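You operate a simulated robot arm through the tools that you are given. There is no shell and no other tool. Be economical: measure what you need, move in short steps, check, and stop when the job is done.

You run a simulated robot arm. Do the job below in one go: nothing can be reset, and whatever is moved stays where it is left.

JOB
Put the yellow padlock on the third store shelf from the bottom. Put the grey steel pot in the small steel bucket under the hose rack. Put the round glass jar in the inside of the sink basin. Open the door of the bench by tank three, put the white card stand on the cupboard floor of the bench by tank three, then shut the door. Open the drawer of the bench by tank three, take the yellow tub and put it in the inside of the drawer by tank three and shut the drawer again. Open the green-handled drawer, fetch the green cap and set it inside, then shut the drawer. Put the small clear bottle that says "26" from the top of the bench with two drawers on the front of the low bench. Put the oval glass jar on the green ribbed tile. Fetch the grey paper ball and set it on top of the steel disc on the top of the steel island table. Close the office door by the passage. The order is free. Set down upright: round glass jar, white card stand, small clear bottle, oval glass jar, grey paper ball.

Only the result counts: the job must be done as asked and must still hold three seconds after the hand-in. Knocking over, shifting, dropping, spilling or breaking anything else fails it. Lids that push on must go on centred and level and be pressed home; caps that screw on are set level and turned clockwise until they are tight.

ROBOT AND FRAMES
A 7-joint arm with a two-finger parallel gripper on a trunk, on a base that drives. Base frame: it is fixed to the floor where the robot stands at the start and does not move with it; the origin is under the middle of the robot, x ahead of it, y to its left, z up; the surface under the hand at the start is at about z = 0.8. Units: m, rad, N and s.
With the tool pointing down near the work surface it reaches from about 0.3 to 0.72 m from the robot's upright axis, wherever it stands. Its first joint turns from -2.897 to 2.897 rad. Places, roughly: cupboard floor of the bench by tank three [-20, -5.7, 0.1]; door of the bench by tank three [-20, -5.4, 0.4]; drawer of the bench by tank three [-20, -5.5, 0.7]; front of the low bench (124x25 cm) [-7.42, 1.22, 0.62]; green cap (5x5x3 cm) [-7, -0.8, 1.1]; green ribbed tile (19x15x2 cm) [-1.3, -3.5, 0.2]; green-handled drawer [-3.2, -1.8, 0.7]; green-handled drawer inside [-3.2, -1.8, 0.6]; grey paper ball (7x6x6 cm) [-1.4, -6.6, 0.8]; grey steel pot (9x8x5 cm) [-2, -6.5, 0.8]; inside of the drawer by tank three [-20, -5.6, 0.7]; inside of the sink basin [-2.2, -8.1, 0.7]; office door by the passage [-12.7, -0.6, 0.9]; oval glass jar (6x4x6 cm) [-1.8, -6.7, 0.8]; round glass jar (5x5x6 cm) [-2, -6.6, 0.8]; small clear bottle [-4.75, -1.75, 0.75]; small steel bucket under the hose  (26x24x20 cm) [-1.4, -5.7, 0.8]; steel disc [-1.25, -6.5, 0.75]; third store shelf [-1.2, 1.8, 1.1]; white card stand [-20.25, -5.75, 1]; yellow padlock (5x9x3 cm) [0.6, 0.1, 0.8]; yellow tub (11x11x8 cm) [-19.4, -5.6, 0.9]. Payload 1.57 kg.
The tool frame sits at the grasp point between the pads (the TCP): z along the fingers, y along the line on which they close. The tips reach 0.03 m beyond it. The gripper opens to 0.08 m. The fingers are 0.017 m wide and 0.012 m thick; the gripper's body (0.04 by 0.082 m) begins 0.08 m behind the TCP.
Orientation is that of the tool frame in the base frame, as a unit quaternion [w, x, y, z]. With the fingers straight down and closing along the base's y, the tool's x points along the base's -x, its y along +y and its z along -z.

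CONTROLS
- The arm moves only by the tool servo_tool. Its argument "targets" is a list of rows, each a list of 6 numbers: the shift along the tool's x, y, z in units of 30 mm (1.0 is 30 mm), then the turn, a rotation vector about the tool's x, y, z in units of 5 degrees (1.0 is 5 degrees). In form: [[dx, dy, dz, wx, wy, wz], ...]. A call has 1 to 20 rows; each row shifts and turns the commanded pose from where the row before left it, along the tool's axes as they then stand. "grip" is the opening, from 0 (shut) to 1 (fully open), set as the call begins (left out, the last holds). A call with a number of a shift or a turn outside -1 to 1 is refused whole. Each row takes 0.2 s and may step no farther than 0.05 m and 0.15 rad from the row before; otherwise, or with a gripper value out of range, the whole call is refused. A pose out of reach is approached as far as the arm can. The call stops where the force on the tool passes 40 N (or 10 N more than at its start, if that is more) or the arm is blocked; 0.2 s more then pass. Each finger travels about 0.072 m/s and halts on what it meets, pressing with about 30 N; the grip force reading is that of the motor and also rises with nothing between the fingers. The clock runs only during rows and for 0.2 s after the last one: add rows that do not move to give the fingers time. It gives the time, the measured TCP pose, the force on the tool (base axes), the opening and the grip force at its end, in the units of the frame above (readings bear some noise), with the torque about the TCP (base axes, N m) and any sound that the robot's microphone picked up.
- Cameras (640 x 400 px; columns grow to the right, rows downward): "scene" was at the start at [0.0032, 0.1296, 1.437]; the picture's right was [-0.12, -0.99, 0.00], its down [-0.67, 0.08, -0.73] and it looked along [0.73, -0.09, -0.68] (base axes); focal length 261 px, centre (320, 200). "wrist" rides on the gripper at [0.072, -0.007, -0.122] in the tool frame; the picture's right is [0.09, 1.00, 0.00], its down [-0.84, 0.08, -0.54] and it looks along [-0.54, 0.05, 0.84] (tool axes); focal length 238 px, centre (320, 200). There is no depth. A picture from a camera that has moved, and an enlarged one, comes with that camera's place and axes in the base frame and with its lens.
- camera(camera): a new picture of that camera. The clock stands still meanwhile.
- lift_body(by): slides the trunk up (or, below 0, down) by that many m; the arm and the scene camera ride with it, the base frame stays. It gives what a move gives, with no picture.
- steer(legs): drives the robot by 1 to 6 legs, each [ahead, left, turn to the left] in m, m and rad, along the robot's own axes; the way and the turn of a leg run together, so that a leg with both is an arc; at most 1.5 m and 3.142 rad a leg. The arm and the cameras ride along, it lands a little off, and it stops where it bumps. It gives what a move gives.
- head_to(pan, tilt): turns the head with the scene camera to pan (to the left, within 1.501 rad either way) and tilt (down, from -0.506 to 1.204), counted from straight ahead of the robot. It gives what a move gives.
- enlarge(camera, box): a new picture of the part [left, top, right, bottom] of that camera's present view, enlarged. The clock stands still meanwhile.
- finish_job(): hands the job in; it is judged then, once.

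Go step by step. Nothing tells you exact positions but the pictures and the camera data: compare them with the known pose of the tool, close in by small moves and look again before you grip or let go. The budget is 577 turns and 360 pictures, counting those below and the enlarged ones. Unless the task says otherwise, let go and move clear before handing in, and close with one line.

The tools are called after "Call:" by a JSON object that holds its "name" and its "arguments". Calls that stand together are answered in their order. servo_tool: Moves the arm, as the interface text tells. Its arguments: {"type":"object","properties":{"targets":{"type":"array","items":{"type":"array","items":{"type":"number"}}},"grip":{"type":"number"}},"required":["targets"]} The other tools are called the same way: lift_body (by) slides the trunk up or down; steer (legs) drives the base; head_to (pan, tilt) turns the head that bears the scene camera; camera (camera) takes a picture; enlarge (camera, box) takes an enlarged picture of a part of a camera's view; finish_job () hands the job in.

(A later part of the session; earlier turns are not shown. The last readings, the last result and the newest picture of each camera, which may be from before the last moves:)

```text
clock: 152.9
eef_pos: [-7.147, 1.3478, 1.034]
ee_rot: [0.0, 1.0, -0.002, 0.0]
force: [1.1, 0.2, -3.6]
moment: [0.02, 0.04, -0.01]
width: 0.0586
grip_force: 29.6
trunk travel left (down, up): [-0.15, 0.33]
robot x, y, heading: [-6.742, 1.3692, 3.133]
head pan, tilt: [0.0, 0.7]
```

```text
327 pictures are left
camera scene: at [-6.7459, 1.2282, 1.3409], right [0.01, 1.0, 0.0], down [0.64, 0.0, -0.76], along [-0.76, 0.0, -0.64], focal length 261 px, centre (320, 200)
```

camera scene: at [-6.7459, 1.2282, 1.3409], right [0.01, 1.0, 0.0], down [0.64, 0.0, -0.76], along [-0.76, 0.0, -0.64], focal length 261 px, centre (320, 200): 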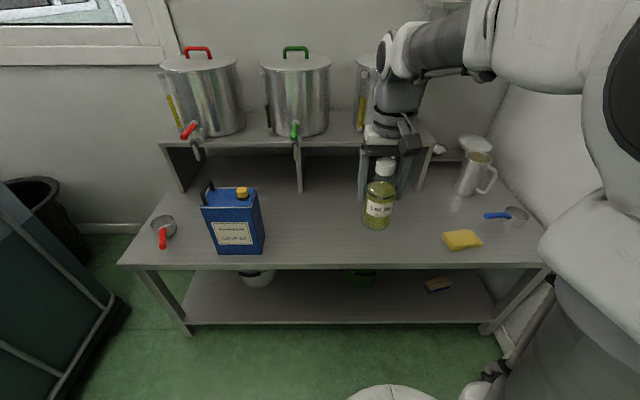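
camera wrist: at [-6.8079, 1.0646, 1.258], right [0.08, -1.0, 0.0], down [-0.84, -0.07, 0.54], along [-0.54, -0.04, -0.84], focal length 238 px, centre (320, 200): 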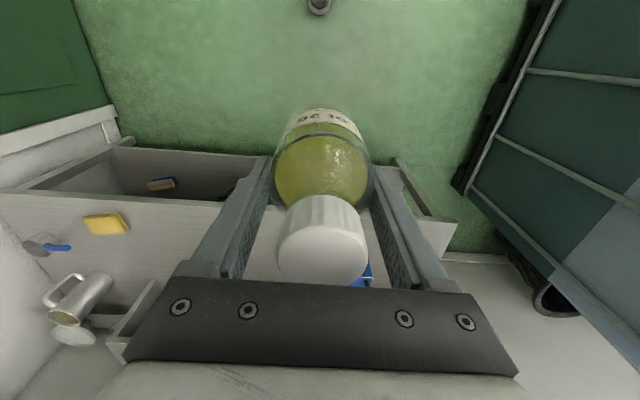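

Extend 0.255 m out over the strip and lower to 4 cm above it.

Call:
{"name": "servo_tool", "arguments": {"targets": [[-1, 0, 0, 0, 0, 0], [-1, 0, 0, 0, 0, 0], [-1, 0, 0, 0, 0, 0], [-1, 0, 0, 0, 0, 0], [-1, 0, 0, 0, 0, 0], [-1, 0, 0, 0, 0, 0], [-1, 0, 0, 0, 0, 0], [-1, 0, 0, 0, 0, 0], [-0.5, 0, 0, 0, 0, 0], [0, 0, 1, 0, 0, 0], [0, 0, 1, 0, 0, 0], [0, 0, 1, 0, 0, 0], [0, 0, 1, 0, 0, 0], [0, 0, 1, 0, 0, 0], [0, 0, 1, 0, 0, 0], [0, 0, 1, 0, 0, 0], [0, 0, 1, 0, 0, 0], [0, 0, 1, 0, 0, 0], [0, 0, 0, 0, 0, 0]]}}

Call:
{"name": "camera", "arguments": {"camera": "scene"}}

Call:
{"name": "camera", "arguments": {"camera": "wrist"}}

```text
clock: 156.9
eef_pos: [-7.401, 1.3511, 0.7623]
ee_rot: [0.0, 1.0, -0.002, 0.0]
force: [-0.1, -0.5, -3.4]
moment: [0.0, 0.01, 0.03]
width: 0.0593
grip_force: 30.7
trunk travel left (down, up): [-0.15, 0.33]
robot x, y, heading: [-6.7414, 1.3677, 3.141]
head pan, tilt: [0.0, 0.7]
```

```text
326 pictures are left
camera scene: at [-6.746, 1.2282, 1.3408], right [0.01, 1.0, 0.0], down [0.64, 0.0, -0.76], along [-0.76, 0.0, -0.64], focal length 261 px, centre (320, 200)
```

scene: 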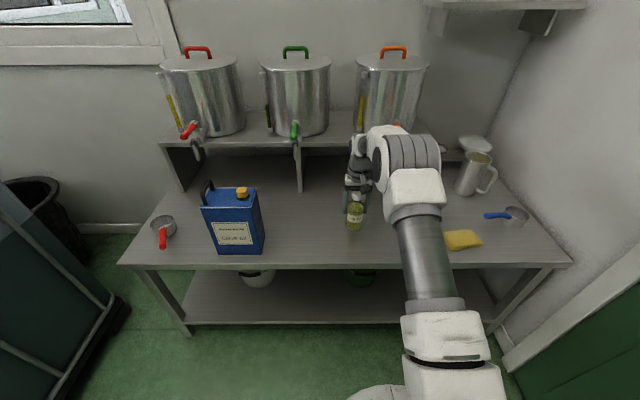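

```text
325 pictures are left
camera wrist: at [-7.3272, 1.3564, 0.8857], right [0.09, -1.0, 0.0], down [-0.84, -0.07, 0.54], along [-0.54, -0.05, -0.84], focal length 238 px, centre (320, 200)
```

wrist: 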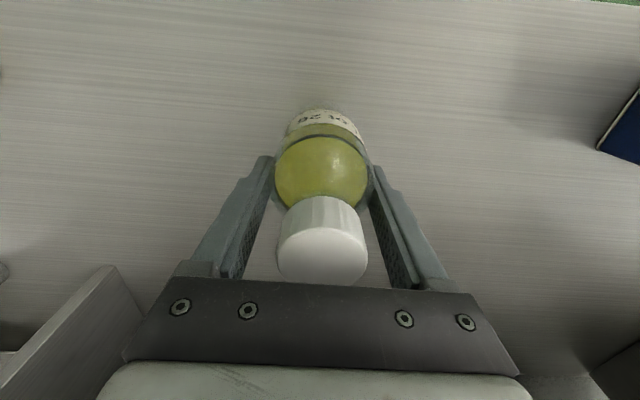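

Close to the surface. Lower in small steps watching force.

Call:
{"name": "servo_tool", "arguments": {"targets": [[0, 0, 0.5, 0, 0, 0], [0, 0, 0.5, 0, 0, 0], [0, 0, 0.3, 0, 0, 0], [0, 0, 0, 0, 0, 0]]}}

Call:
{"name": "servo_tool", "arguments": {"targets": [[0, 0, 0.3, 0, 0, 0], [0, 0, 0, 0, 0, 0]]}}

```text
clock: 157.9
eef_pos: [-7.4021, 1.3495, 0.7247]
ee_rot: [0.0, 1.0, -0.003, 0.0]
force: [0.6, -0.1, -3.6]
moment: [0.02, 0.03, 0.03]
width: 0.0595
grip_force: 30.2
trunk travel left (down, up): [-0.15, 0.33]
robot x, y, heading: [-6.7364, 1.3704, 3.131]
head pan, tilt: [0.0, 0.7]
```

```text
clock: 158.5
eef_pos: [-7.4027, 1.3501, 0.7162]
ee_rot: [0.0, 1.0, -0.003, -0.001]
force: [0.5, 0.4, -4.5]
moment: [0.0, 0.07, -0.01]
width: 0.0591
grip_force: 29.6
trunk travel left (down, up): [-0.15, 0.33]
robot x, y, heading: [-6.7405, 1.3705, 3.131]
head pan, tilt: [0.0, 0.7]
```

Call:
{"name": "servo_tool", "arguments": {"targets": [[0, 0, 0.3, 0, 0, 0], [0, 0, 0, 0, 0, 0]]}}

Call:
{"name": "camera", "arguments": {"camera": "wrist"}}

```text
clock: 159.1
eef_pos: [-7.4032, 1.3506, 0.7064]
ee_rot: [-0.001, 1.0, -0.002, 0.001]
force: [-0.6, 0.1, -3.4]
moment: [0.0, 0.04, 0.0]
width: 0.059
grip_force: 29.8
trunk travel left (down, up): [-0.15, 0.33]
robot x, y, heading: [-6.7415, 1.3681, 3.135]
head pan, tilt: [0.0, 0.7]
```

```text
324 pictures are left
camera wrist: at [-7.3291, 1.356, 0.8301], right [0.09, -1.0, 0.0], down [-0.84, -0.07, 0.54], along [-0.54, -0.05, -0.84], focal length 238 px, centre (320, 200)
```

wrist: 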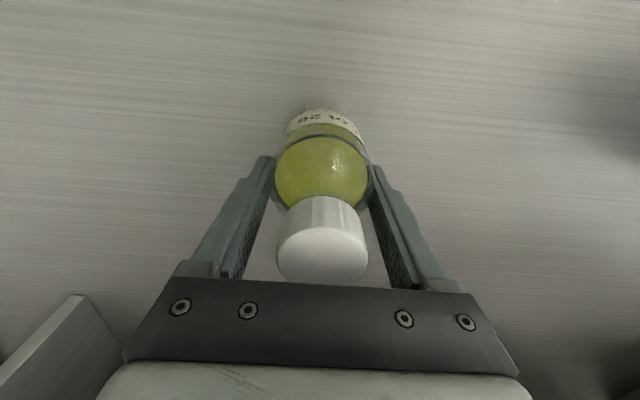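

Call:
{"name": "servo_tool", "arguments": {"targets": [[0, 0, 0.25, 0, 0, 0], [0, 0, 0, 0, 0, 0]]}}

Call:
{"name": "servo_tool", "arguments": {"targets": [[0, 0, 0.2, 0, 0, 0], [0, 0, 0, 0, 0, 0]]}}

```text
clock: 159.7
eef_pos: [-7.4029, 1.3512, 0.704]
ee_rot: [0.0, 1.0, -0.002, -0.004]
force: [0.2, -1.9, 16.6]
moment: [-0.15, -0.16, 0.21]
width: 0.0588
grip_force: 29.6
trunk travel left (down, up): [-0.15, 0.33]
robot x, y, heading: [-6.7391, 1.3675, 3.132]
head pan, tilt: [0.0, 0.7]
```

```text
clock: 160.3
eef_pos: [-7.4013, 1.35, 0.6947]
ee_rot: [-0.001, 1.0, -0.004, -0.001]
force: [-2.7, 3.0, 15.4]
moment: [0.01, 0.03, 0.16]
width: 0.059
grip_force: 29.7
trunk travel left (down, up): [-0.15, 0.33]
robot x, y, heading: [-6.7406, 1.3666, 3.134]
head pan, tilt: [0.0, 0.7]
```

Contact made. Release and rise straight up.

Call:
{"name": "servo_tool", "arguments": {"targets": [[0, 0, -0.1, 0, 0, 0], [0, 0, 0, 0, 0, 0], [0, 0, 0, 0, 0, 0], [0, 0, 0, 0, 0, 0]], "grip": 1}}

Call:
{"name": "servo_tool", "arguments": {"targets": [[0, 0, -0.5, 0, 0, 0], [0, 0, -1, 0, 0, 0], [0, 0, -1, 0, 0, 0], [0, 0, -1, 0, 0, 0], [0, 0, -1, 0, 0, 0], [0, 0, -1, 0, 0, 0], [0, 0, -1, 0, 0, 0]]}}

Call:
{"name": "camera", "arguments": {"camera": "wrist"}}

```text
clock: 161.3
eef_pos: [-7.4028, 1.351, 0.6977]
ee_rot: [0.0, 1.0, -0.003, 0.0]
force: [-0.1, -0.1, 0.1]
moment: [0.0, -0.05, 0.01]
width: 0.08
grip_force: 0.1
trunk travel left (down, up): [-0.15, 0.33]
robot x, y, heading: [-6.7415, 1.3656, 3.135]
head pan, tilt: [0.0, 0.7]
```

```text
clock: 162.9
eef_pos: [-7.4036, 1.3482, 0.8932]
ee_rot: [0.0, 1.0, -0.002, 0.0]
force: [0.1, 0.9, -0.5]
moment: [-0.02, -0.03, -0.01]
width: 0.0802
grip_force: 0.1
trunk travel left (down, up): [-0.15, 0.33]
robot x, y, heading: [-6.7429, 1.3691, 3.133]
head pan, tilt: [0.0, 0.7]
```

```text
323 pictures are left
camera wrist: at [-7.3317, 1.3544, 1.0159], right [0.09, -1.0, 0.0], down [-0.84, -0.07, 0.54], along [-0.54, -0.05, -0.84], focal length 238 px, centre (320, 200)
```

wrist: 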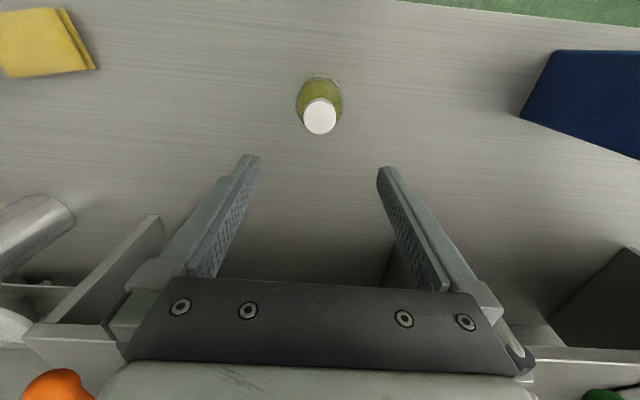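

Bottle stands upright. Retract and raise, then drive round to the south side of the IBC for the green cap.

Call:
{"name": "servo_tool", "arguments": {"targets": [[0, 0, -1, 0, 0, 0], [0, 0, -1, 0, 0, 0], [0.5, 0, -1, 0, 0, 0], [1, 0, -1, 0, 0, 0], [1, 0, -1, 0, 0, 0], [1, 0, -1, 0, 0, 0], [1, 0, -1, 0, 0, 0], [1, 0, -1, 0, 0, 0], [1, 0, -1, 0, 0, 0], [1, 0, 0, 0, 0, 0], [1, 0, 0, 0, 0, 0]]}}

Call:
{"name": "lift_body", "arguments": {"by": 0.15}}

Call:
{"name": "steer", "arguments": {"legs": [[-0.4, 0.6, 0], [-0.5, 0.1, 0], [0, 1.1, 0], [0, 1.15, 0]]}}

Call:
{"name": "head_to", "arguments": {"pan": 0.0, "tilt": 0.4}}

Call:
{"name": "camera", "arguments": {"camera": "scene"}}

```text
clock: 165.3
eef_pos: [-7.1499, 1.3468, 1.1661]
ee_rot: [0.0, 1.0, -0.003, 0.0]
force: [-1.0, 0.2, 0.2]
moment: [0.0, 0.01, 0.03]
width: 0.0796
grip_force: 0.2
trunk travel left (down, up): [-0.15, 0.33]
robot x, y, heading: [-6.741, 1.3643, 3.134]
head pan, tilt: [0.0, 0.7]
```

```text
clock: 167.1
eef_pos: [-7.1495, 1.3483, 1.3159]
ee_rot: [-0.001, 1.0, -0.003, 0.0]
force: [-0.3, -0.2, -0.7]
moment: [0.0, -0.01, 0.03]
width: 0.0798
grip_force: 0.1
trunk travel left (down, up): [-0.3, 0.18]
robot x, y, heading: [-6.7443, 1.3675, 3.138]
head pan, tilt: [0.0, 0.7]
```

```text
clock: 191.8
eef_pos: [-6.2417, -1.5862, 1.3157]
ee_rot: [0.0, 1.0, 0.006, 0.001]
force: [-0.3, -0.1, -0.3]
moment: [0.03, 0.01, 0.0]
width: 0.08
grip_force: 0.1
trunk travel left (down, up): [-0.3, 0.18]
robot x, y, heading: [-5.8308, -1.5577, -3.13]
head pan, tilt: [0.0, 0.7]
```

```text
clock: 192.7
eef_pos: [-6.2434, -1.5864, 1.316]
ee_rot: [0.0, 1.0, 0.005, 0.001]
force: [-0.1, 0.5, -0.6]
moment: [0.02, 0.0, 0.0]
width: 0.0801
grip_force: 0.1
trunk travel left (down, up): [-0.3, 0.18]
robot x, y, heading: [-5.8299, -1.5597, -3.13]
head pan, tilt: [0.0, 0.4]
```

```text
322 pictures are left
camera scene: at [-5.8439, -1.7004, 1.5176], right [-0.01, 1.0, 0.0], down [0.39, 0.0, -0.92], along [-0.92, -0.01, -0.39], focal length 261 px, centre (320, 200)
```

scene: 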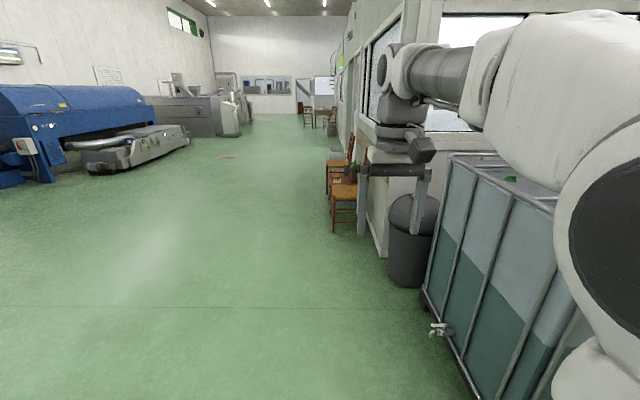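

Green cap is near [-7.12, -0.74] on top of the IBC's south edge. Drive to x≈-7.1, face north, raise trunk.

Call:
{"name": "steer", "arguments": {"legs": [[1.26, 0, 0], [0, 0, -1.571]]}}

Call:
{"name": "lift_body", "arguments": {"by": 0.15}}

Call:
{"name": "head_to", "arguments": {"pan": 0.0, "tilt": 0.8}}

Call:
{"name": "camera", "arguments": {"camera": "scene"}}

Call:
{"name": "camera", "arguments": {"camera": "wrist"}}

```text
clock: 206.3
eef_pos: [-7.099, -1.1388, 1.3168]
ee_rot: [0.001, -0.691, 0.722, 0.0]
force: [0.3, -0.7, 0.0]
moment: [0.03, -0.01, 0.04]
width: 0.0802
grip_force: 0.2
trunk travel left (down, up): [-0.3, 0.18]
robot x, y, heading: [-7.0971, -1.5481, 1.524]
head pan, tilt: [0.0, 0.4]
```

```text
clock: 208.0
eef_pos: [-7.0987, -1.1394, 1.4654]
ee_rot: [0.0, -0.692, 0.722, 0.0]
force: [0.4, -0.1, 0.4]
moment: [0.02, -0.02, 0.05]
width: 0.0802
grip_force: 0.1
trunk travel left (down, up): [-0.45, 0.03]
robot x, y, heading: [-7.0954, -1.5474, 1.526]
head pan, tilt: [0.0, 0.4]
```

```text
clock: 208.9
eef_pos: [-7.0983, -1.1392, 1.4671]
ee_rot: [0.0, -0.691, 0.723, 0.0]
force: [0.1, 0.0, -0.1]
moment: [0.03, -0.02, 0.0]
width: 0.0801
grip_force: 0.0
trunk travel left (down, up): [-0.45, 0.03]
robot x, y, heading: [-7.0912, -1.5508, 1.526]
head pan, tilt: [0.0, 0.799]
```

```text
321 pictures are left
camera scene: at [-7.2325, -1.5418, 1.6327], right [1.0, -0.04, 0.0], down [-0.03, -0.72, -0.7], along [0.03, 0.7, -0.72], focal length 261 px, centre (320, 200)
```

scene: 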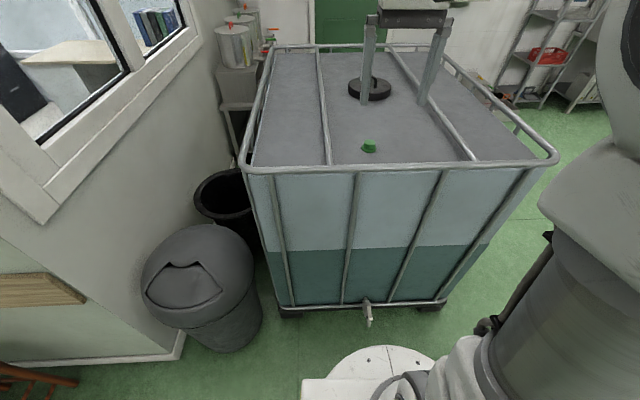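

```text
320 pictures are left
camera wrist: at [-7.0936, -1.2115, 1.5896], right [-1.0, -0.05, 0.0], down [-0.04, 0.84, 0.54], along [-0.03, 0.54, -0.84], focal length 238 px, centre (320, 200)
```

wrist: 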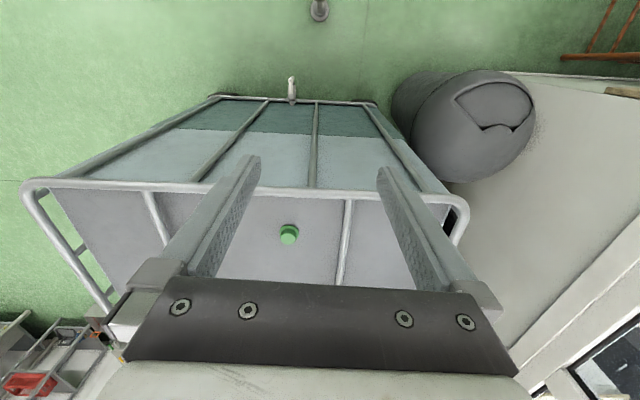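

Cap at about [-7.034, -0.80, 1.12]. Nudge forward 7 cm (valve clear), then move over it and look.

Call:
{"name": "steer", "arguments": {"legs": [[0.07, 0, 0]]}}

Call:
{"name": "servo_tool", "arguments": {"targets": [[-1, -0.18, 0, 0, 0, 0], [-1, -0.18, 0, 0, 0, 0], [-1, -0.18, 0.4, 0, 0, 0], [-1, -0.18, 0.8, 0, 0, 0], [-1, -0.18, 0.8, 0, 0, 0], [-1, -0.18, 0.8, 0, 0, 0], [-1, -0.18, 0.8, 0, 0, 0], [-1, -0.18, 0.8, 0, 0, 0], [-1, -0.18, 0.8, 0, 0, 0], [0, 0, 1, 0, 0, 0], [0, 0, 1, 0, 0, 0], [0, 0, 0, 0, 0, 0]]}}

Call:
{"name": "camera", "arguments": {"camera": "wrist"}}

```text
clock: 210.1
eef_pos: [-7.0956, -1.0672, 1.4658]
ee_rot: [0.0, -0.691, 0.723, 0.0]
force: [0.7, -0.4, -0.8]
moment: [-0.06, -0.02, 0.0]
width: 0.0802
grip_force: 0.1
trunk travel left (down, up): [-0.45, 0.03]
robot x, y, heading: [-7.0903, -1.4786, 1.525]
head pan, tilt: [0.0, 0.799]
```

```text
clock: 212.7
eef_pos: [-7.0342, -0.8069, 1.2488]
ee_rot: [0.0, -0.691, 0.723, 0.0]
force: [-0.9, 0.8, -0.1]
moment: [0.02, 0.0, -0.01]
width: 0.0801
grip_force: 0.1
out of reach, approached as far as the arm can: row 9
trunk travel left (down, up): [-0.45, 0.03]
robot x, y, heading: [-7.091, -1.4803, 1.525]
head pan, tilt: [0.0, 0.799]
```

```text
319 pictures are left
camera wrist: at [-7.0298, -0.8795, 1.3717], right [-1.0, -0.05, 0.0], down [-0.04, 0.84, 0.54], along [-0.03, 0.54, -0.84], focal length 238 px, centre (320, 200)
```

wrist: 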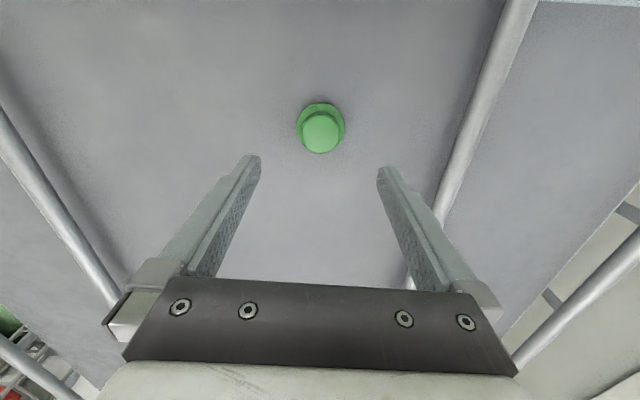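

Well aligned. Descend 9 cm and look for the height.

Call:
{"name": "servo_tool", "arguments": {"targets": [[0, 0, 1, 0, 0, 0], [0, 0, 1, 0, 0, 0], [0, 0, 0.9, 0, 0, 0], [0, 0, 0, 0, 0, 0]]}}

Call:
{"name": "camera", "arguments": {"camera": "wrist"}}

```text
clock: 213.7
eef_pos: [-7.0341, -0.8061, 1.1601]
ee_rot: [0.0, -0.691, 0.723, 0.0]
force: [-0.8, -1.5, 0.3]
moment: [0.0, -0.01, 0.0]
width: 0.08
grip_force: 0.1
trunk travel left (down, up): [-0.45, 0.03]
robot x, y, heading: [-7.091, -1.4773, 1.531]
head pan, tilt: [0.0, 0.799]
```

```text
318 pictures are left
camera wrist: at [-7.0294, -0.8783, 1.2833], right [-1.0, -0.05, 0.0], down [-0.04, 0.84, 0.54], along [-0.03, 0.54, -0.84], focal length 238 px, centre (320, 200)
```

wrist: 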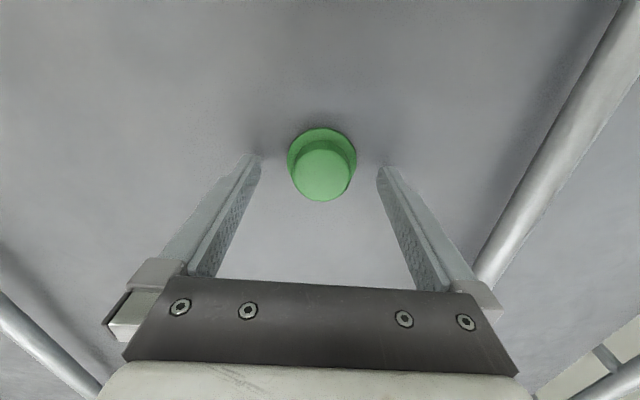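

Cap top ≈1.144, flange ≈1.11. Lower 1 cm so the pads take the upper part, grip, lift.

Call:
{"name": "servo_tool", "arguments": {"targets": [[0, 0, 0.4, 0, 0, 0], [0, 0, 0, 0, 0, 0]]}}

Call:
{"name": "servo_tool", "arguments": {"targets": [[0, 0, 0, 0, 0, 0], [0, 0, 0, 0, 0, 0], [0, 0, 0, 0, 0, 0], [0, 0, 0, 0, 0, 0], [0, 0, -0.5, 0, 0, 0], [0, 0, -1, 0, 0, 0]], "grip": 0}}

Call:
{"name": "camera", "arguments": {"camera": "wrist"}}

```text
clock: 214.2
eef_pos: [-7.0328, -0.8073, 1.1483]
ee_rot: [0.0, -0.69, 0.724, 0.001]
force: [-0.7, -0.1, 5.1]
moment: [-0.02, 0.18, 0.0]
width: 0.0801
grip_force: 0.0
trunk travel left (down, up): [-0.45, 0.03]
robot x, y, heading: [-7.0893, -1.4777, 1.524]
head pan, tilt: [0.0, 0.799]
```

```text
clock: 215.7
eef_pos: [-7.0309, -0.8047, 1.1932]
ee_rot: [0.0, -0.691, 0.723, 0.0]
force: [0.0, 0.4, -1.2]
moment: [0.01, -0.01, -0.01]
width: 0.0479
grip_force: 29.8
trunk travel left (down, up): [-0.45, 0.03]
robot x, y, heading: [-7.0908, -1.4801, 1.527]
head pan, tilt: [0.0, 0.799]
```

```text
317 pictures are left
camera wrist: at [-7.0269, -0.8783, 1.3156], right [-1.0, -0.05, 0.0], down [-0.04, 0.84, 0.54], along [-0.02, 0.54, -0.84], focal length 238 px, centre (320, 200)
```

wrist: 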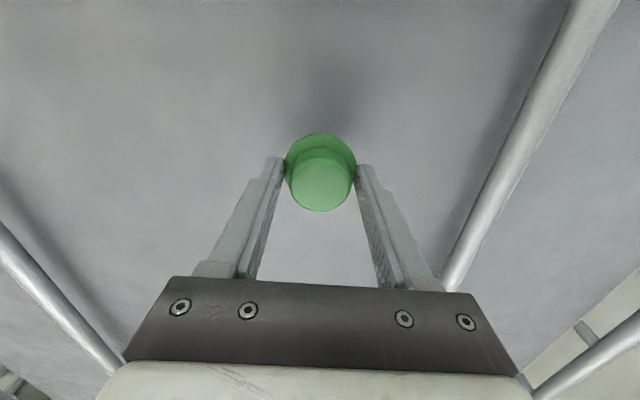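

Cap held. Retract, back away south and turn east to look at the drawer side of the benches.

Call:
{"name": "servo_tool", "arguments": {"targets": [[0, 0, -1, 0, 0, 0], [0, 0, -1, 0, 0, 0], [1, 0, -1, 0, 0, 0], [1, 0, -1, 0, 0, 0], [1, 0, -0.5, 0, 0, 0], [1, 0, 0, 0, 0, 0], [1, 0, 0, 0, 0, 0], [1, 0, 0, 0, 0, 0], [1, 0, 0, 0, 0, 0], [1, 0, 0, 0, 0, 0]]}}

Call:
{"name": "steer", "arguments": {"legs": [[-1.2, 0, 0], [0, 0, -1.5]]}}

Call:
{"name": "lift_body", "arguments": {"by": -0.2}}

Call:
{"name": "head_to", "arguments": {"pan": 0.2, "tilt": 0.25}}

Call:
{"name": "camera", "arguments": {"camera": "scene"}}

```text
clock: 217.8
eef_pos: [-7.0461, -1.0463, 1.3245]
ee_rot: [0.0, -0.691, 0.723, 0.0]
force: [0.0, 0.3, -0.2]
moment: [0.0, 0.0, -0.03]
width: 0.0482
grip_force: 30.2
trunk travel left (down, up): [-0.45, 0.03]
robot x, y, heading: [-7.0904, -1.4805, 1.525]
head pan, tilt: [0.0, 0.799]
```

```text
clock: 230.6
eef_pos: [-6.6926, -2.6404, 1.3257]
ee_rot: [-0.001, -0.056, 0.998, 0.001]
force: [1.1, -0.5, -1.1]
moment: [-0.01, -0.04, 0.0]
width: 0.0482
grip_force: 29.3
trunk travel left (down, up): [-0.45, 0.03]
robot x, y, heading: [-7.1253, -2.6677, 0.114]
head pan, tilt: [0.0, 0.799]
```

```text
clock: 232.8
eef_pos: [-6.6932, -2.6404, 1.1271]
ee_rot: [0.0, -0.056, 0.998, 0.0]
force: [-0.5, 0.6, -1.1]
moment: [0.01, -0.01, 0.02]
width: 0.0479
grip_force: 29.7
trunk travel left (down, up): [-0.25, 0.23]
robot x, y, heading: [-7.1274, -2.6648, 0.108]
head pan, tilt: [0.0, 0.799]
```

```text
clock: 233.7
eef_pos: [-6.6937, -2.6402, 1.1258]
ee_rot: [0.0, -0.057, 0.998, 0.0]
force: [0.4, 0.2, -0.6]
moment: [0.0, 0.02, 0.0]
width: 0.0482
grip_force: 30.2
trunk travel left (down, up): [-0.25, 0.23]
robot x, y, heading: [-7.1258, -2.6656, 0.113]
head pan, tilt: [0.201, 0.25]
```

```text
316 pictures are left
camera scene: at [-7.1338, -2.5065, 1.4816], right [0.31, -0.95, 0.0], down [-0.24, -0.08, -0.97], along [0.92, 0.3, -0.25], focal length 261 px, centre (320, 200)
```

scene: 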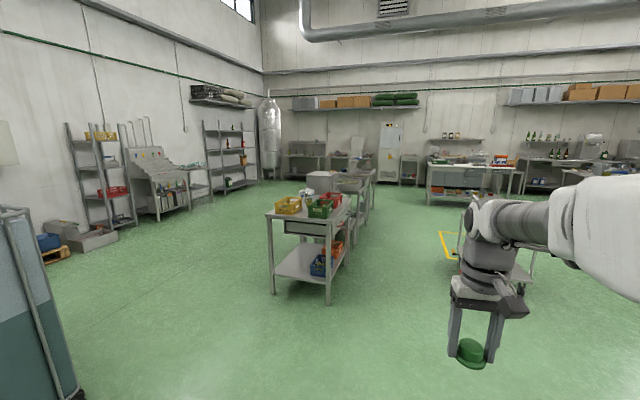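

Call:
{"name": "enlarge", "arguments": {"camera": "scene", "box": [240, 150, 400, 310]}}

Call:
{"name": "enlarge", "arguments": {"camera": "scene", "box": [400, 120, 560, 290]}}

```text
2.50 times, centred on (320, 230) of scene
camera zoom: at [-7.1338, -2.5065, 1.4816], right [0.31, -0.95, 0.0], down [-0.24, -0.08, -0.97], along [0.92, 0.3, -0.25], focal length 653 px, centre (320, 125)
```

zoom: 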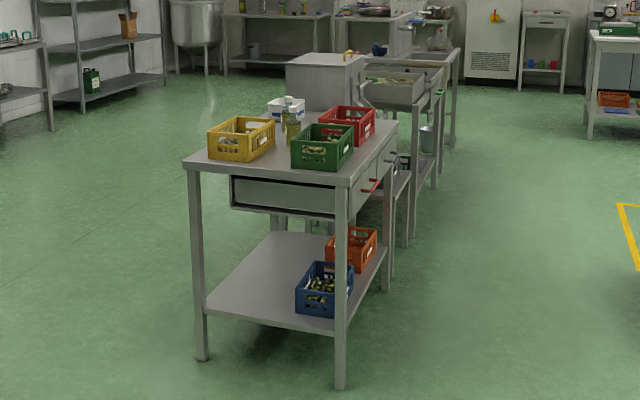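

```text
2.35 times, centred on (480, 205) of scene
camera zoom: at [-7.1338, -2.5065, 1.4816], right [0.31, -0.95, 0.0], down [-0.24, -0.08, -0.97], along [0.92, 0.3, -0.25], focal length 615 px, centre (-56, 188)
```

zoom: 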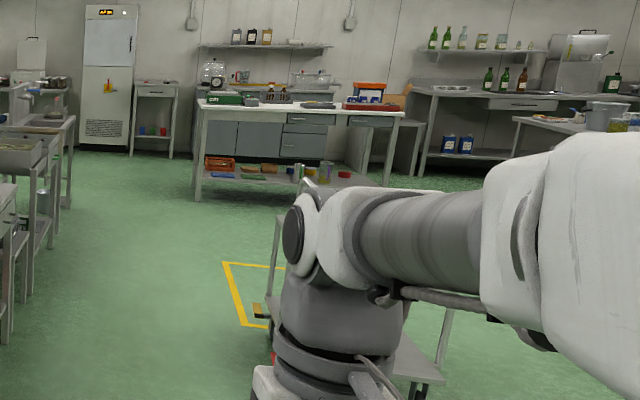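

Drawer handles (red, green) face south. Drive east along y≈-2.65 and check.

Call:
{"name": "steer", "arguments": {"legs": [[0, 0, -0.11], [1.4, 0, 0], [0.9, 0, 0]]}}

Call:
{"name": "head_to", "arguments": {"pan": 0.5, "tilt": 0.4}}

Call:
{"name": "camera", "arguments": {"camera": "scene"}}

```text
clock: 249.6
eef_pos: [-4.3917, -2.7136, 1.1272]
ee_rot: [-0.001, 0.008, 1.0, 0.0]
force: [0.1, -0.1, -0.6]
moment: [-0.02, 0.0, 0.02]
width: 0.0483
grip_force: 30.1
trunk travel left (down, up): [-0.25, 0.23]
robot x, y, heading: [-4.8208, -2.6827, -0.012]
head pan, tilt: [0.201, 0.25]
```

```text
clock: 250.4
eef_pos: [-4.3894, -2.714, 1.126]
ee_rot: [0.0, 0.008, 1.0, -0.001]
force: [-0.8, 0.9, 0.0]
moment: [-0.01, 0.0, 0.02]
width: 0.0481
grip_force: 29.6
trunk travel left (down, up): [-0.25, 0.23]
robot x, y, heading: [-4.8243, -2.6844, -0.011]
head pan, tilt: [0.499, 0.4]
```

```text
313 pictures are left
camera scene: at [-4.8186, -2.4988, 1.4677], right [0.46, -0.89, 0.0], down [-0.34, -0.18, -0.92], along [0.82, 0.43, -0.39], focal length 261 px, centre (320, 200)
```

scene: 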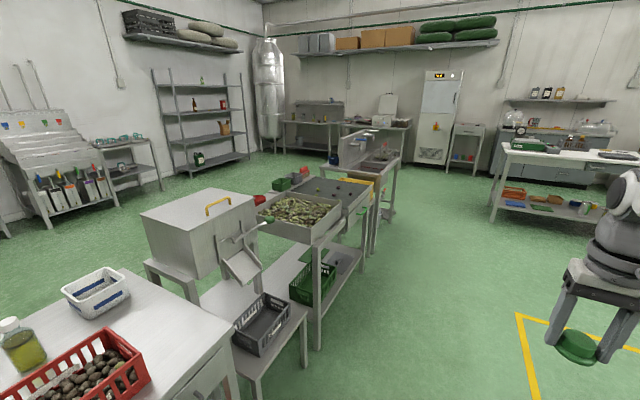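

Continue east to x≈-3.2, then turn north to face the bench.

Call:
{"name": "steer", "arguments": {"legs": [[0.5, 0.08, 0.01], [1.1, 0, 0], [0, 0, 1.571]]}}

Call:
{"name": "head_to", "arguments": {"pan": 0.0, "tilt": 0.6}}

Call:
{"name": "camera", "arguments": {"camera": "scene"}}

```text
clock: 266.6
eef_pos: [-3.1744, -2.1791, 1.1252]
ee_rot: [0.0, 0.713, -0.701, 0.001]
force: [-0.8, -1.0, -0.8]
moment: [0.01, 0.0, 0.01]
width: 0.0479
grip_force: 30.2
trunk travel left (down, up): [-0.25, 0.23]
robot x, y, heading: [-3.1945, -2.6152, 1.586]
head pan, tilt: [0.499, 0.4]
```

```text
clock: 267.5
eef_pos: [-3.1746, -2.1803, 1.1267]
ee_rot: [0.0, 0.713, -0.701, 0.0]
force: [0.8, 0.7, -0.3]
moment: [-0.02, -0.04, 0.02]
width: 0.0484
grip_force: 30.2
trunk travel left (down, up): [-0.25, 0.23]
robot x, y, heading: [-3.192, -2.6147, 1.59]
head pan, tilt: [0.0, 0.6]
```

```text
312 pictures are left
camera scene: at [-3.331, -2.6096, 1.4495], right [1.0, 0.02, 0.0], down [0.01, -0.56, -0.83], along [-0.02, 0.83, -0.56], focal length 261 px, centre (320, 200)
```

scene: 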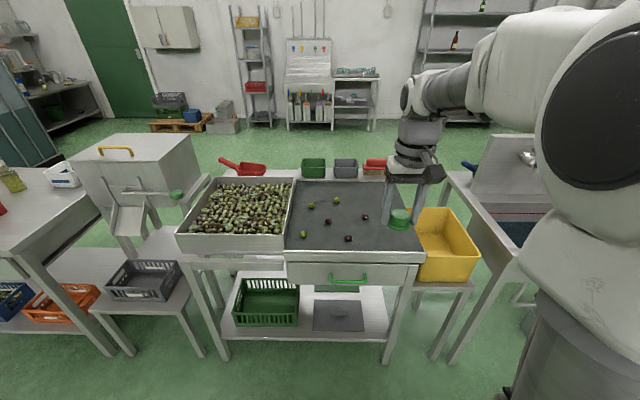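

The green handle is just below the bench's front edge. I'll inspect details before setting the cap on the bench temporarily.

Call:
{"name": "enlarge", "arguments": {"camera": "scene", "box": [270, 160, 460, 300]}}

Call:
{"name": "camera", "arguments": {"camera": "wrist"}}

```text
2.86 times, centred on (365, 230) of scene
camera zoom: at [-3.331, -2.6096, 1.4495], right [1.0, 0.02, 0.0], down [0.01, -0.56, -0.83], along [-0.02, 0.83, -0.56], focal length 747 px, centre (191, 114)
```

zoom: 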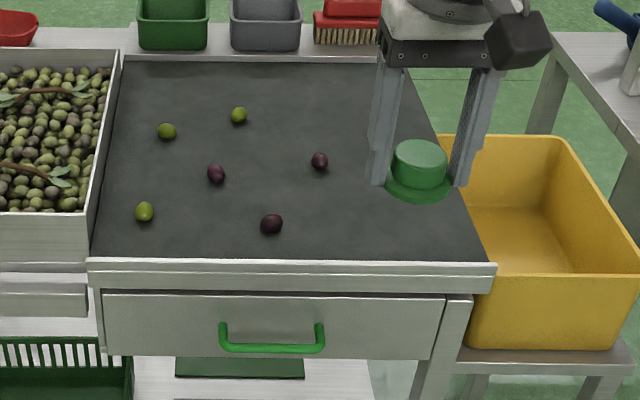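

```text
310 pictures are left
camera wrist: at [-3.1655, -2.2526, 1.2497], right [-0.99, -0.11, 0.0], down [-0.09, 0.84, 0.54], along [-0.06, 0.54, -0.84], focal length 238 px, centre (320, 200)
```

wrist: 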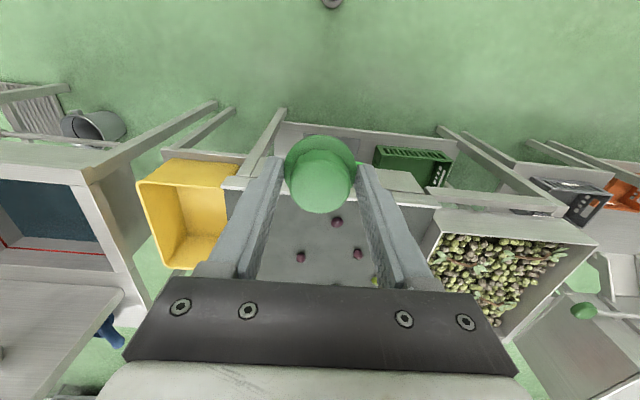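

Temporary spot for the cap: front-right of the dark mat, ≈[-3.06, -1.88]. Adjust the base and move over it.

Call:
{"name": "steer", "arguments": {"legs": [[0.1, -0.13, -0.015]]}}

Call:
{"name": "servo_tool", "arguments": {"targets": [[-1, 0, 0, 0, 0, 0], [-1, 0, 0, 0, 0, 0], [-1, 0, 0, 0, 0, 0], [-1, 0, 0, 0, 0, 0], [-1, 0, 0, 0, 0, 0], [-1, 0, 0, 0, 0, 0], [-0.5, 0, 0, 0, 0, 0], [0, 0, 1, 0, 0, 0], [0, 0, 1, 0, 0, 0], [0, 0, 1, 0, 0, 0], [0, 0, 1, 0, 0, 0], [0, 0, 1, 0, 0, 0], [0, 0, 0, 0, 0, 0]]}}

Call:
{"name": "camera", "arguments": {"camera": "wrist"}}

Call:
{"name": "camera", "arguments": {"camera": "scene"}}

```text
clock: 269.2
eef_pos: [-3.0399, -2.0781, 1.126]
ee_rot: [0.0, 0.709, -0.705, 0.0]
force: [0.4, 0.1, -0.4]
moment: [0.03, -0.05, 0.03]
width: 0.0479
grip_force: 30.3
trunk travel left (down, up): [-0.25, 0.23]
robot x, y, heading: [-3.0661, -2.5158, 1.575]
head pan, tilt: [0.0, 0.6]
```

```text
clock: 272.0
eef_pos: [-3.0414, -1.8816, 0.978]
ee_rot: [0.0, 0.708, -0.706, 0.001]
force: [0.5, -0.1, -1.4]
moment: [-0.01, -0.02, 0.01]
width: 0.048
grip_force: 29.9
trunk travel left (down, up): [-0.25, 0.23]
robot x, y, heading: [-3.0626, -2.5119, 1.574]
head pan, tilt: [0.0, 0.6]
```

```text
309 pictures are left
camera wrist: at [-3.0339, -1.9539, 1.1006], right [-1.0, -0.1, 0.0], down [-0.08, 0.84, 0.54], along [-0.05, 0.54, -0.84], focal length 238 px, centre (320, 200)
```

wrist: 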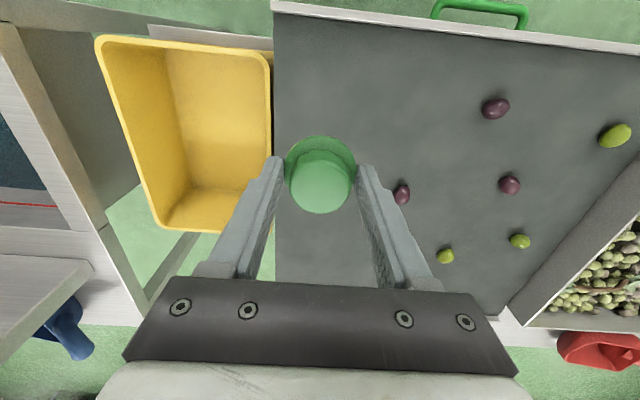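

```text
308 pictures are left
camera scene: at [-3.2021, -2.5051, 1.4495], right [1.0, 0.0, 0.0], down [0.0, -0.57, -0.83], along [0.0, 0.82, -0.57], focal length 261 px, centre (320, 200)
```

scene: 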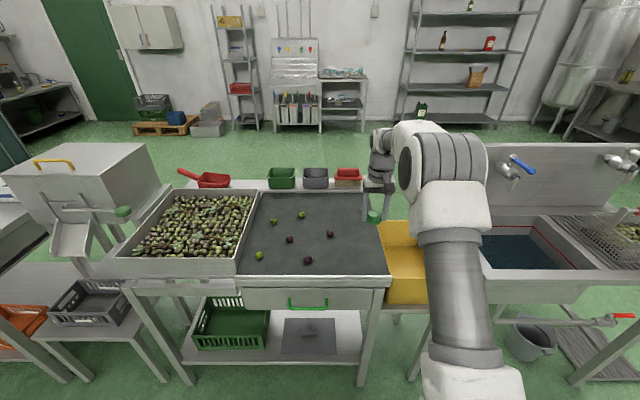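

Shift 2.4 cm left away from the edge and lower towards the mat.

Call:
{"name": "servo_tool", "arguments": {"targets": [[0.2, 0.8, 0, 0, 0, 0], [0, 0, 1, 0, 0, 0], [0, 0, 1, 0, 0, 0], [0, 0, 1, 0, 0, 0], [0, 0, 0.6, 0, 0, 0], [0, 0, 0, 0, 0, 0]]}}

Call:
{"name": "camera", "arguments": {"camera": "wrist"}}

Call:
{"name": "servo_tool", "arguments": {"targets": [[0, 0, 0.3, 0, 0, 0], [0, 0, 0, 0, 0, 0]]}}

```text
clock: 273.4
eef_pos: [-3.0638, -1.887, 0.8682]
ee_rot: [0.001, 0.708, -0.706, 0.0]
force: [-0.8, 0.3, -0.3]
moment: [0.01, -0.02, 0.0]
width: 0.0481
grip_force: 29.8
trunk travel left (down, up): [-0.25, 0.23]
robot x, y, heading: [-3.0636, -2.5143, 1.571]
head pan, tilt: [0.0, 0.6]
```

```text
307 pictures are left
camera wrist: at [-3.0551, -1.9601, 0.9918], right [-1.0, -0.1, 0.0], down [-0.08, 0.84, 0.54], along [-0.05, 0.54, -0.84], focal length 238 px, centre (320, 200)
```

wrist: 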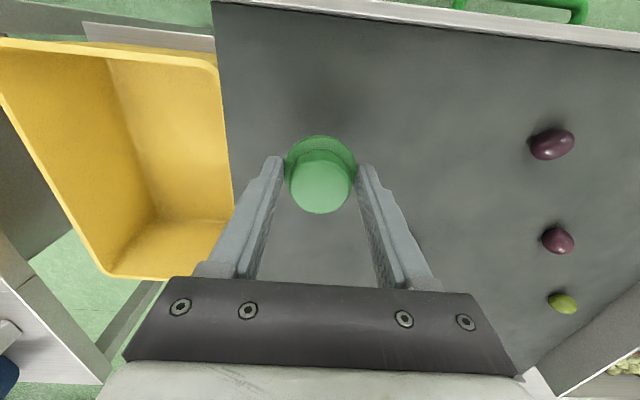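

```text
clock: 274.0
eef_pos: [-3.0638, -1.888, 0.8583]
ee_rot: [0.0, 0.707, -0.707, -0.001]
force: [0.0, 0.5, 0.3]
moment: [0.04, 0.02, -0.01]
width: 0.0479
grip_force: 30.1
trunk travel left (down, up): [-0.25, 0.23]
robot x, y, heading: [-3.0634, -2.5138, 1.574]
head pan, tilt: [0.0, 0.6]
```

Call:
{"name": "servo_tool", "arguments": {"targets": [[0, 0, 0.35, 0, 0, 0], [0, 0, 0, 0, 0, 0]]}}

Call:
{"name": "servo_tool", "arguments": {"targets": [[0, 0, 0.25, 0, 0, 0], [0, 0, 0, 0, 0, 0]]}}

```text
clock: 274.6
eef_pos: [-3.0647, -1.8893, 0.8498]
ee_rot: [0.0, 0.708, -0.706, -0.001]
force: [-0.8, 0.2, -1.3]
moment: [0.01, 0.0, 0.02]
width: 0.0478
grip_force: 30.1
trunk travel left (down, up): [-0.25, 0.23]
robot x, y, heading: [-3.0666, -2.513, 1.574]
head pan, tilt: [0.0, 0.6]
```

```text
clock: 275.2
eef_pos: [-3.0641, -1.8881, 0.8402]
ee_rot: [-0.001, 0.709, -0.705, -0.001]
force: [0.3, 0.2, -0.7]
moment: [0.0, 0.0, -0.01]
width: 0.0483
grip_force: 29.8
trunk travel left (down, up): [-0.25, 0.23]
robot x, y, heading: [-3.0644, -2.5128, 1.572]
head pan, tilt: [0.0, 0.6]
```

Call:
{"name": "servo_tool", "arguments": {"targets": [[0, 0, 0.25, 0, 0, 0], [0, 0, 0, 0, 0, 0]]}}

Call:
{"name": "servo_tool", "arguments": {"targets": [[0, 0, 0.25, 0, 0, 0], [0, 0, 0, 0, 0, 0]]}}

```text
clock: 275.8
eef_pos: [-3.0645, -1.8876, 0.8334]
ee_rot: [0.0, 0.708, -0.706, 0.0]
force: [0.0, 0.7, -1.0]
moment: [0.02, 0.01, -0.02]
width: 0.0479
grip_force: 30.1
trunk travel left (down, up): [-0.25, 0.23]
robot x, y, heading: [-3.0644, -2.5146, 1.573]
head pan, tilt: [0.0, 0.6]
```

```text
clock: 276.4
eef_pos: [-3.064, -1.8892, 0.8297]
ee_rot: [-0.002, 0.709, -0.705, -0.001]
force: [1.6, -5.5, 18.4]
moment: [-0.33, 0.35, 0.16]
width: 0.0483
grip_force: 29.9
trunk travel left (down, up): [-0.25, 0.23]
robot x, y, heading: [-3.0624, -2.5108, 1.572]
head pan, tilt: [0.0, 0.6]
```

Touchdown. Release, rise and check; then turn the hand horizontal for the handle.

Call:
{"name": "servo_tool", "arguments": {"targets": [[0, 0, -0.1, 0, 0, 0], [0, 0, 0, 0, 0, 0], [0, 0, 0, 0, 0, 0], [0, 0, -0.5, 0, 0, 0], [0, 0, -1, 0, 0, 0], [0, 0, -1, 0, 0, 0], [0, 0, -1, 0, 0, 0], [0, 0, -1, 0, 0, 0]], "grip": 1}}

Call:
{"name": "camera", "arguments": {"camera": "wrist"}}

```text
clock: 278.2
eef_pos: [-3.0659, -1.8901, 0.9651]
ee_rot: [0.0, 0.708, -0.706, 0.0]
force: [-0.8, 0.8, 0.5]
moment: [-0.02, 0.01, -0.04]
width: 0.08
grip_force: 0.1
trunk travel left (down, up): [-0.25, 0.23]
robot x, y, heading: [-3.0627, -2.5098, 1.574]
head pan, tilt: [0.0, 0.6]
```

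```text
306 pictures are left
camera wrist: at [-3.0567, -1.9625, 1.0877], right [-1.0, -0.1, 0.0], down [-0.08, 0.84, 0.54], along [-0.05, 0.54, -0.84], focal length 238 px, centre (320, 200)
```

wrist: 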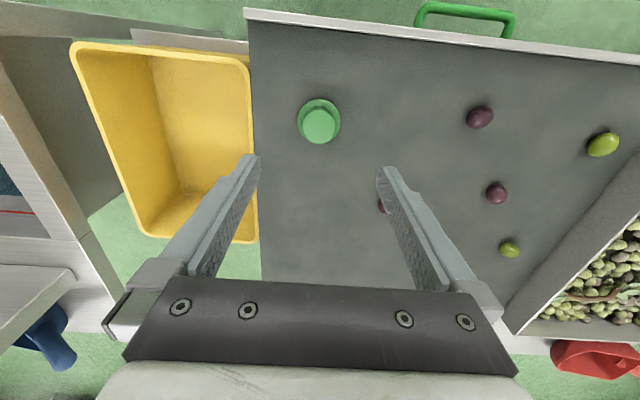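

Cap parked. The handle bar is at about [-3.25, -2.02, 0.69]. Back the base off and turn the hand to horizontal with vertical closing.

Call:
{"name": "servo_tool", "arguments": {"targets": [[0, 0, -1, 0, 0, 0], [0, 0, -1, 0, 0, 0], [0, 0, -1, 0, 0, 0]]}}

Call:
{"name": "steer", "arguments": {"legs": [[-0.3, 0.19, 0]]}}

Call:
{"name": "servo_tool", "arguments": {"targets": [[0, 0, 0, 0, 0, 1], [0, 0, 0, 0, 0, 1], [0, 0, 0, 0, 0, 1], [0, 0, 0, 0, 0, 1], [0, 0, 0, 0, 0, 1], [0, 0, 0, 0, 0, 1], [0, 0, 0, 0, 0, 1], [0, 0, 0, 0, 0, 1], [0, 0, 0, 0, 0, 1], [0, 0, 0, 0, 0, 1], [0, 0, 0, 0, 0, 1], [0, 0, 0, 0, 0, 1], [0, 0, 0, 0, 0, 1], [0, 0, 0, 0, 0, 1], [0, 0, 0, 0, 0, 1], [0, 0, 0, 0, 0, 1], [0, 0, 0, 0, 0, 1], [0, 0, 0, 0, 0, 1], [0, 0, 0, 0, 0, 0]]}}

```text
clock: 279.0
eef_pos: [-3.0656, -1.8893, 1.0555]
ee_rot: [0.0, 0.708, -0.706, 0.0]
force: [0.5, 0.2, 0.4]
moment: [-0.01, 0.0, 0.0]
width: 0.0799
grip_force: 0.0
trunk travel left (down, up): [-0.25, 0.23]
robot x, y, heading: [-3.064, -2.5146, 1.57]
head pan, tilt: [0.0, 0.6]
```

```text
clock: 281.5
eef_pos: [-3.2549, -2.1845, 1.0564]
ee_rot: [-0.001, 0.708, -0.706, 0.001]
force: [-0.5, 0.3, -0.5]
moment: [0.02, 0.0, -0.03]
width: 0.08
grip_force: 0.1
trunk travel left (down, up): [-0.25, 0.23]
robot x, y, heading: [-3.2526, -2.8113, 1.575]
head pan, tilt: [0.0, 0.6]
```

```text
clock: 285.5
eef_pos: [-3.2555, -2.1856, 1.0558]
ee_rot: [0.0, -0.002, 1.0, 0.0]
force: [0.0, 0.1, 0.1]
moment: [-0.01, -0.02, 0.01]
width: 0.0799
grip_force: 0.1
trunk travel left (down, up): [-0.25, 0.23]
robot x, y, heading: [-3.2598, -2.8124, 1.571]
head pan, tilt: [0.0, 0.6]
```

Now pitch to horizontal.

Call:
{"name": "servo_tool", "arguments": {"targets": [[0, 0, 0, -1, 0, 0], [0, 0, 0, -1, 0, 0], [0, 0, 0, -1, 0, 0], [0, 0, 0, -1, 0, 0], [0, 0, 0, -1, 0, 0], [0, 0, 0, -1, 0, 0], [0, 0, 0, -1, 0, 0], [0, 0, 0, -1, 0, 0], [0, 0, 0, -1, 0, 0], [0, 0, 0, -1, 0, 0], [0, 0, 0, -1, 0, 0], [0, 0, 0, -1, 0, 0], [0, 0, 0, -1, 0, 0], [0, 0, 0, -1, 0, 0], [0, 0, 0, -1, 0, 0], [0, 0, 0, -1, 0, 0], [0, 0, 0, -1, 0, 0], [0, 0, 0, -1, 0, 0], [0, 0, 0, 0, 0, 0]]}}

Call:
{"name": "camera", "arguments": {"camera": "scene"}}

Call:
{"name": "camera", "arguments": {"camera": "wrist"}}

```text
clock: 289.5
eef_pos: [-3.2546, -2.1841, 1.0547]
ee_rot: [-0.002, -0.001, 0.707, 0.707]
force: [-0.3, -0.7, -0.4]
moment: [0.01, 0.01, 0.01]
width: 0.0801
grip_force: 0.0
trunk travel left (down, up): [-0.25, 0.23]
robot x, y, heading: [-3.2511, -2.8119, 1.579]
head pan, tilt: [0.0, 0.6]
```

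```text
305 pictures are left
camera scene: at [-3.3917, -2.8025, 1.4495], right [1.0, 0.0, 0.0], down [0.0, -0.56, -0.83], along [0.0, 0.83, -0.56], focal length 261 px, centre (320, 200)
```

scene: 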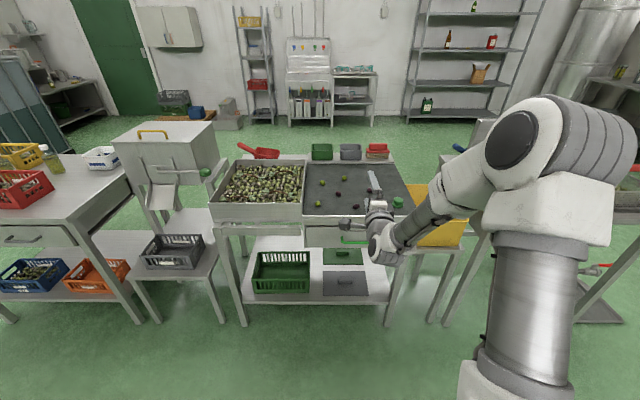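

```text
304 pictures are left
camera wrist: at [-3.3252, -2.308, 1.0498], right [-0.09, 0.0, 1.0], down [0.84, -0.54, 0.08], along [0.54, 0.84, 0.05], focal length 238 px, centre (320, 200)
```

wrist: 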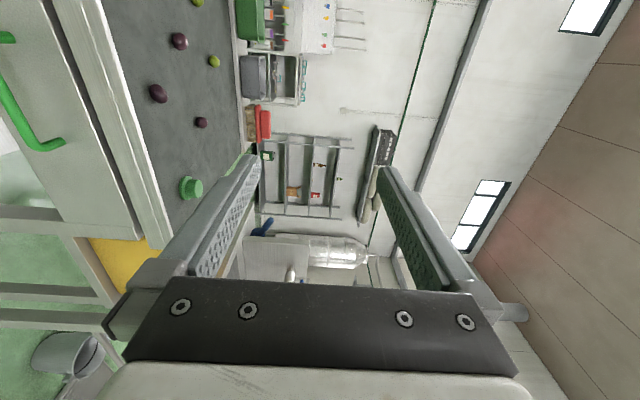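

Horizontal pose works. Lower to handle height and look.

Call:
{"name": "servo_tool", "arguments": {"targets": [[0, -1, 0, 0, 0, 0], [0, -1, 0, 0, 0, 0], [0, -1, 0, 0, 0, 0], [0, -1, 0, 0, 0, 0], [0, -1, 0, 0, 0, 0], [0, -1, 0, 0, 0, 0], [0, -1, 0, 0, 0, 0], [0, -1, 0, 0, 0, 0], [0, -1, 0, 0, 0, 0], [0, -1, 0, 0, 0, 0], [0, -1, 0, 0, 0, 0], [0, -1, 0, 0, 0, 0], [0, 0, 0, 0, 0, 0]]}}

Call:
{"name": "camera", "arguments": {"camera": "wrist"}}

Call:
{"name": "enlarge", "arguments": {"camera": "scene", "box": [280, 170, 440, 290]}}

```text
clock: 292.3
eef_pos: [-3.255, -2.1877, 0.6969]
ee_rot: [-0.002, -0.002, 0.707, 0.707]
force: [-0.1, -0.3, -0.3]
moment: [0.01, 0.02, -0.01]
width: 0.0799
grip_force: 0.1
trunk travel left (down, up): [-0.25, 0.23]
robot x, y, heading: [-3.2542, -2.8099, 1.578]
head pan, tilt: [0.0, 0.6]
```

```text
303 pictures are left
camera wrist: at [-3.325, -2.3111, 0.6916], right [-0.09, 0.0, 1.0], down [0.84, -0.54, 0.08], along [0.54, 0.84, 0.05], focal length 238 px, centre (320, 200)
```

wrist: 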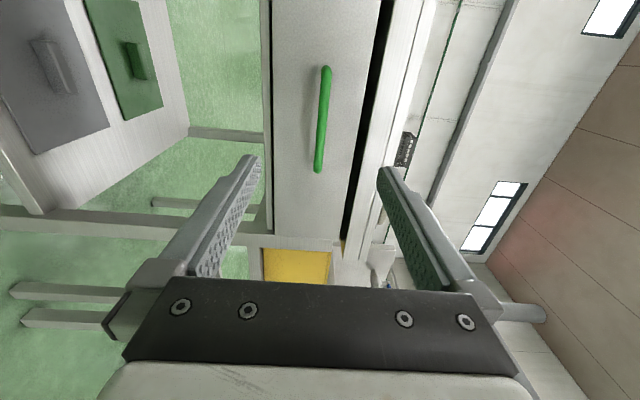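

```text
3.33 times, centred on (360, 230) of scene
camera zoom: at [-3.3917, -2.8025, 1.4495], right [1.0, 0.0, 0.0], down [0.0, -0.56, -0.83], along [0.0, 0.83, -0.56], focal length 871 px, centre (187, 100)
```

zoom: 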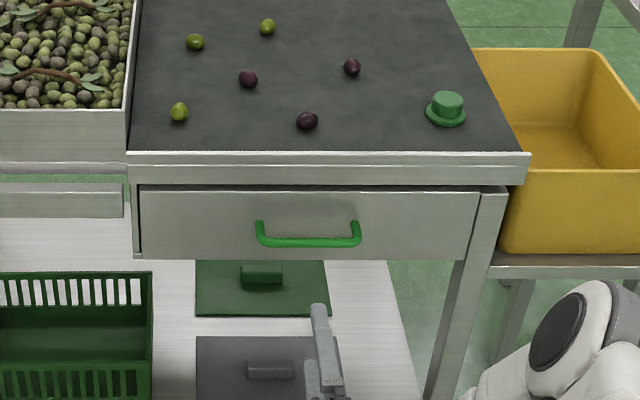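

Handle bar at ≈[-3.245, -2.006, 0.702]. Advance 16 cm with small lift, then close.

Call:
{"name": "servo_tool", "arguments": {"targets": [[0, 0.15, 1, 0, 0, 0], [0, 0, 1, 0, 0, 0], [0, 0, 1, 0, 0, 0], [0, 0, 1, 0, 0, 0], [0, 0, 1, 0, 0, 0], [0, 0, 0.5, 0, 0, 0], [0, 0, 0, 0, 0, 0]]}}

Call:
{"name": "camera", "arguments": {"camera": "wrist"}}

```text
clock: 293.9
eef_pos: [-3.2537, -2.0216, 0.7003]
ee_rot: [-0.001, -0.001, 0.707, 0.707]
force: [-0.4, 0.1, 0.5]
moment: [-0.03, 0.03, 0.0]
width: 0.0798
grip_force: 0.1
trunk travel left (down, up): [-0.25, 0.23]
robot x, y, heading: [-3.2548, -2.8099, 1.574]
head pan, tilt: [0.0, 0.6]
```

```text
301 pictures are left
camera wrist: at [-3.3249, -2.1447, 0.6946], right [-0.09, 0.0, 1.0], down [0.84, -0.54, 0.08], along [0.54, 0.84, 0.05], focal length 238 px, centre (320, 200)
```

wrist: 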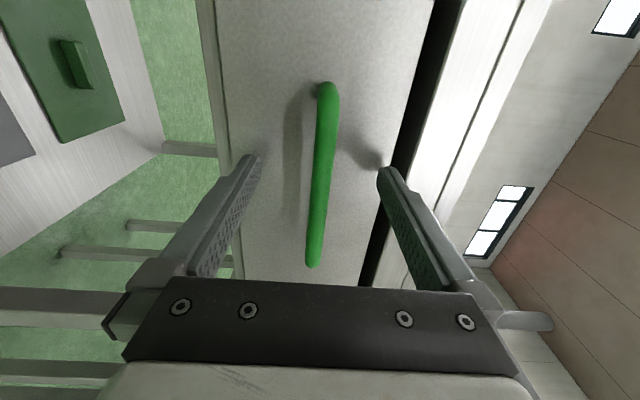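

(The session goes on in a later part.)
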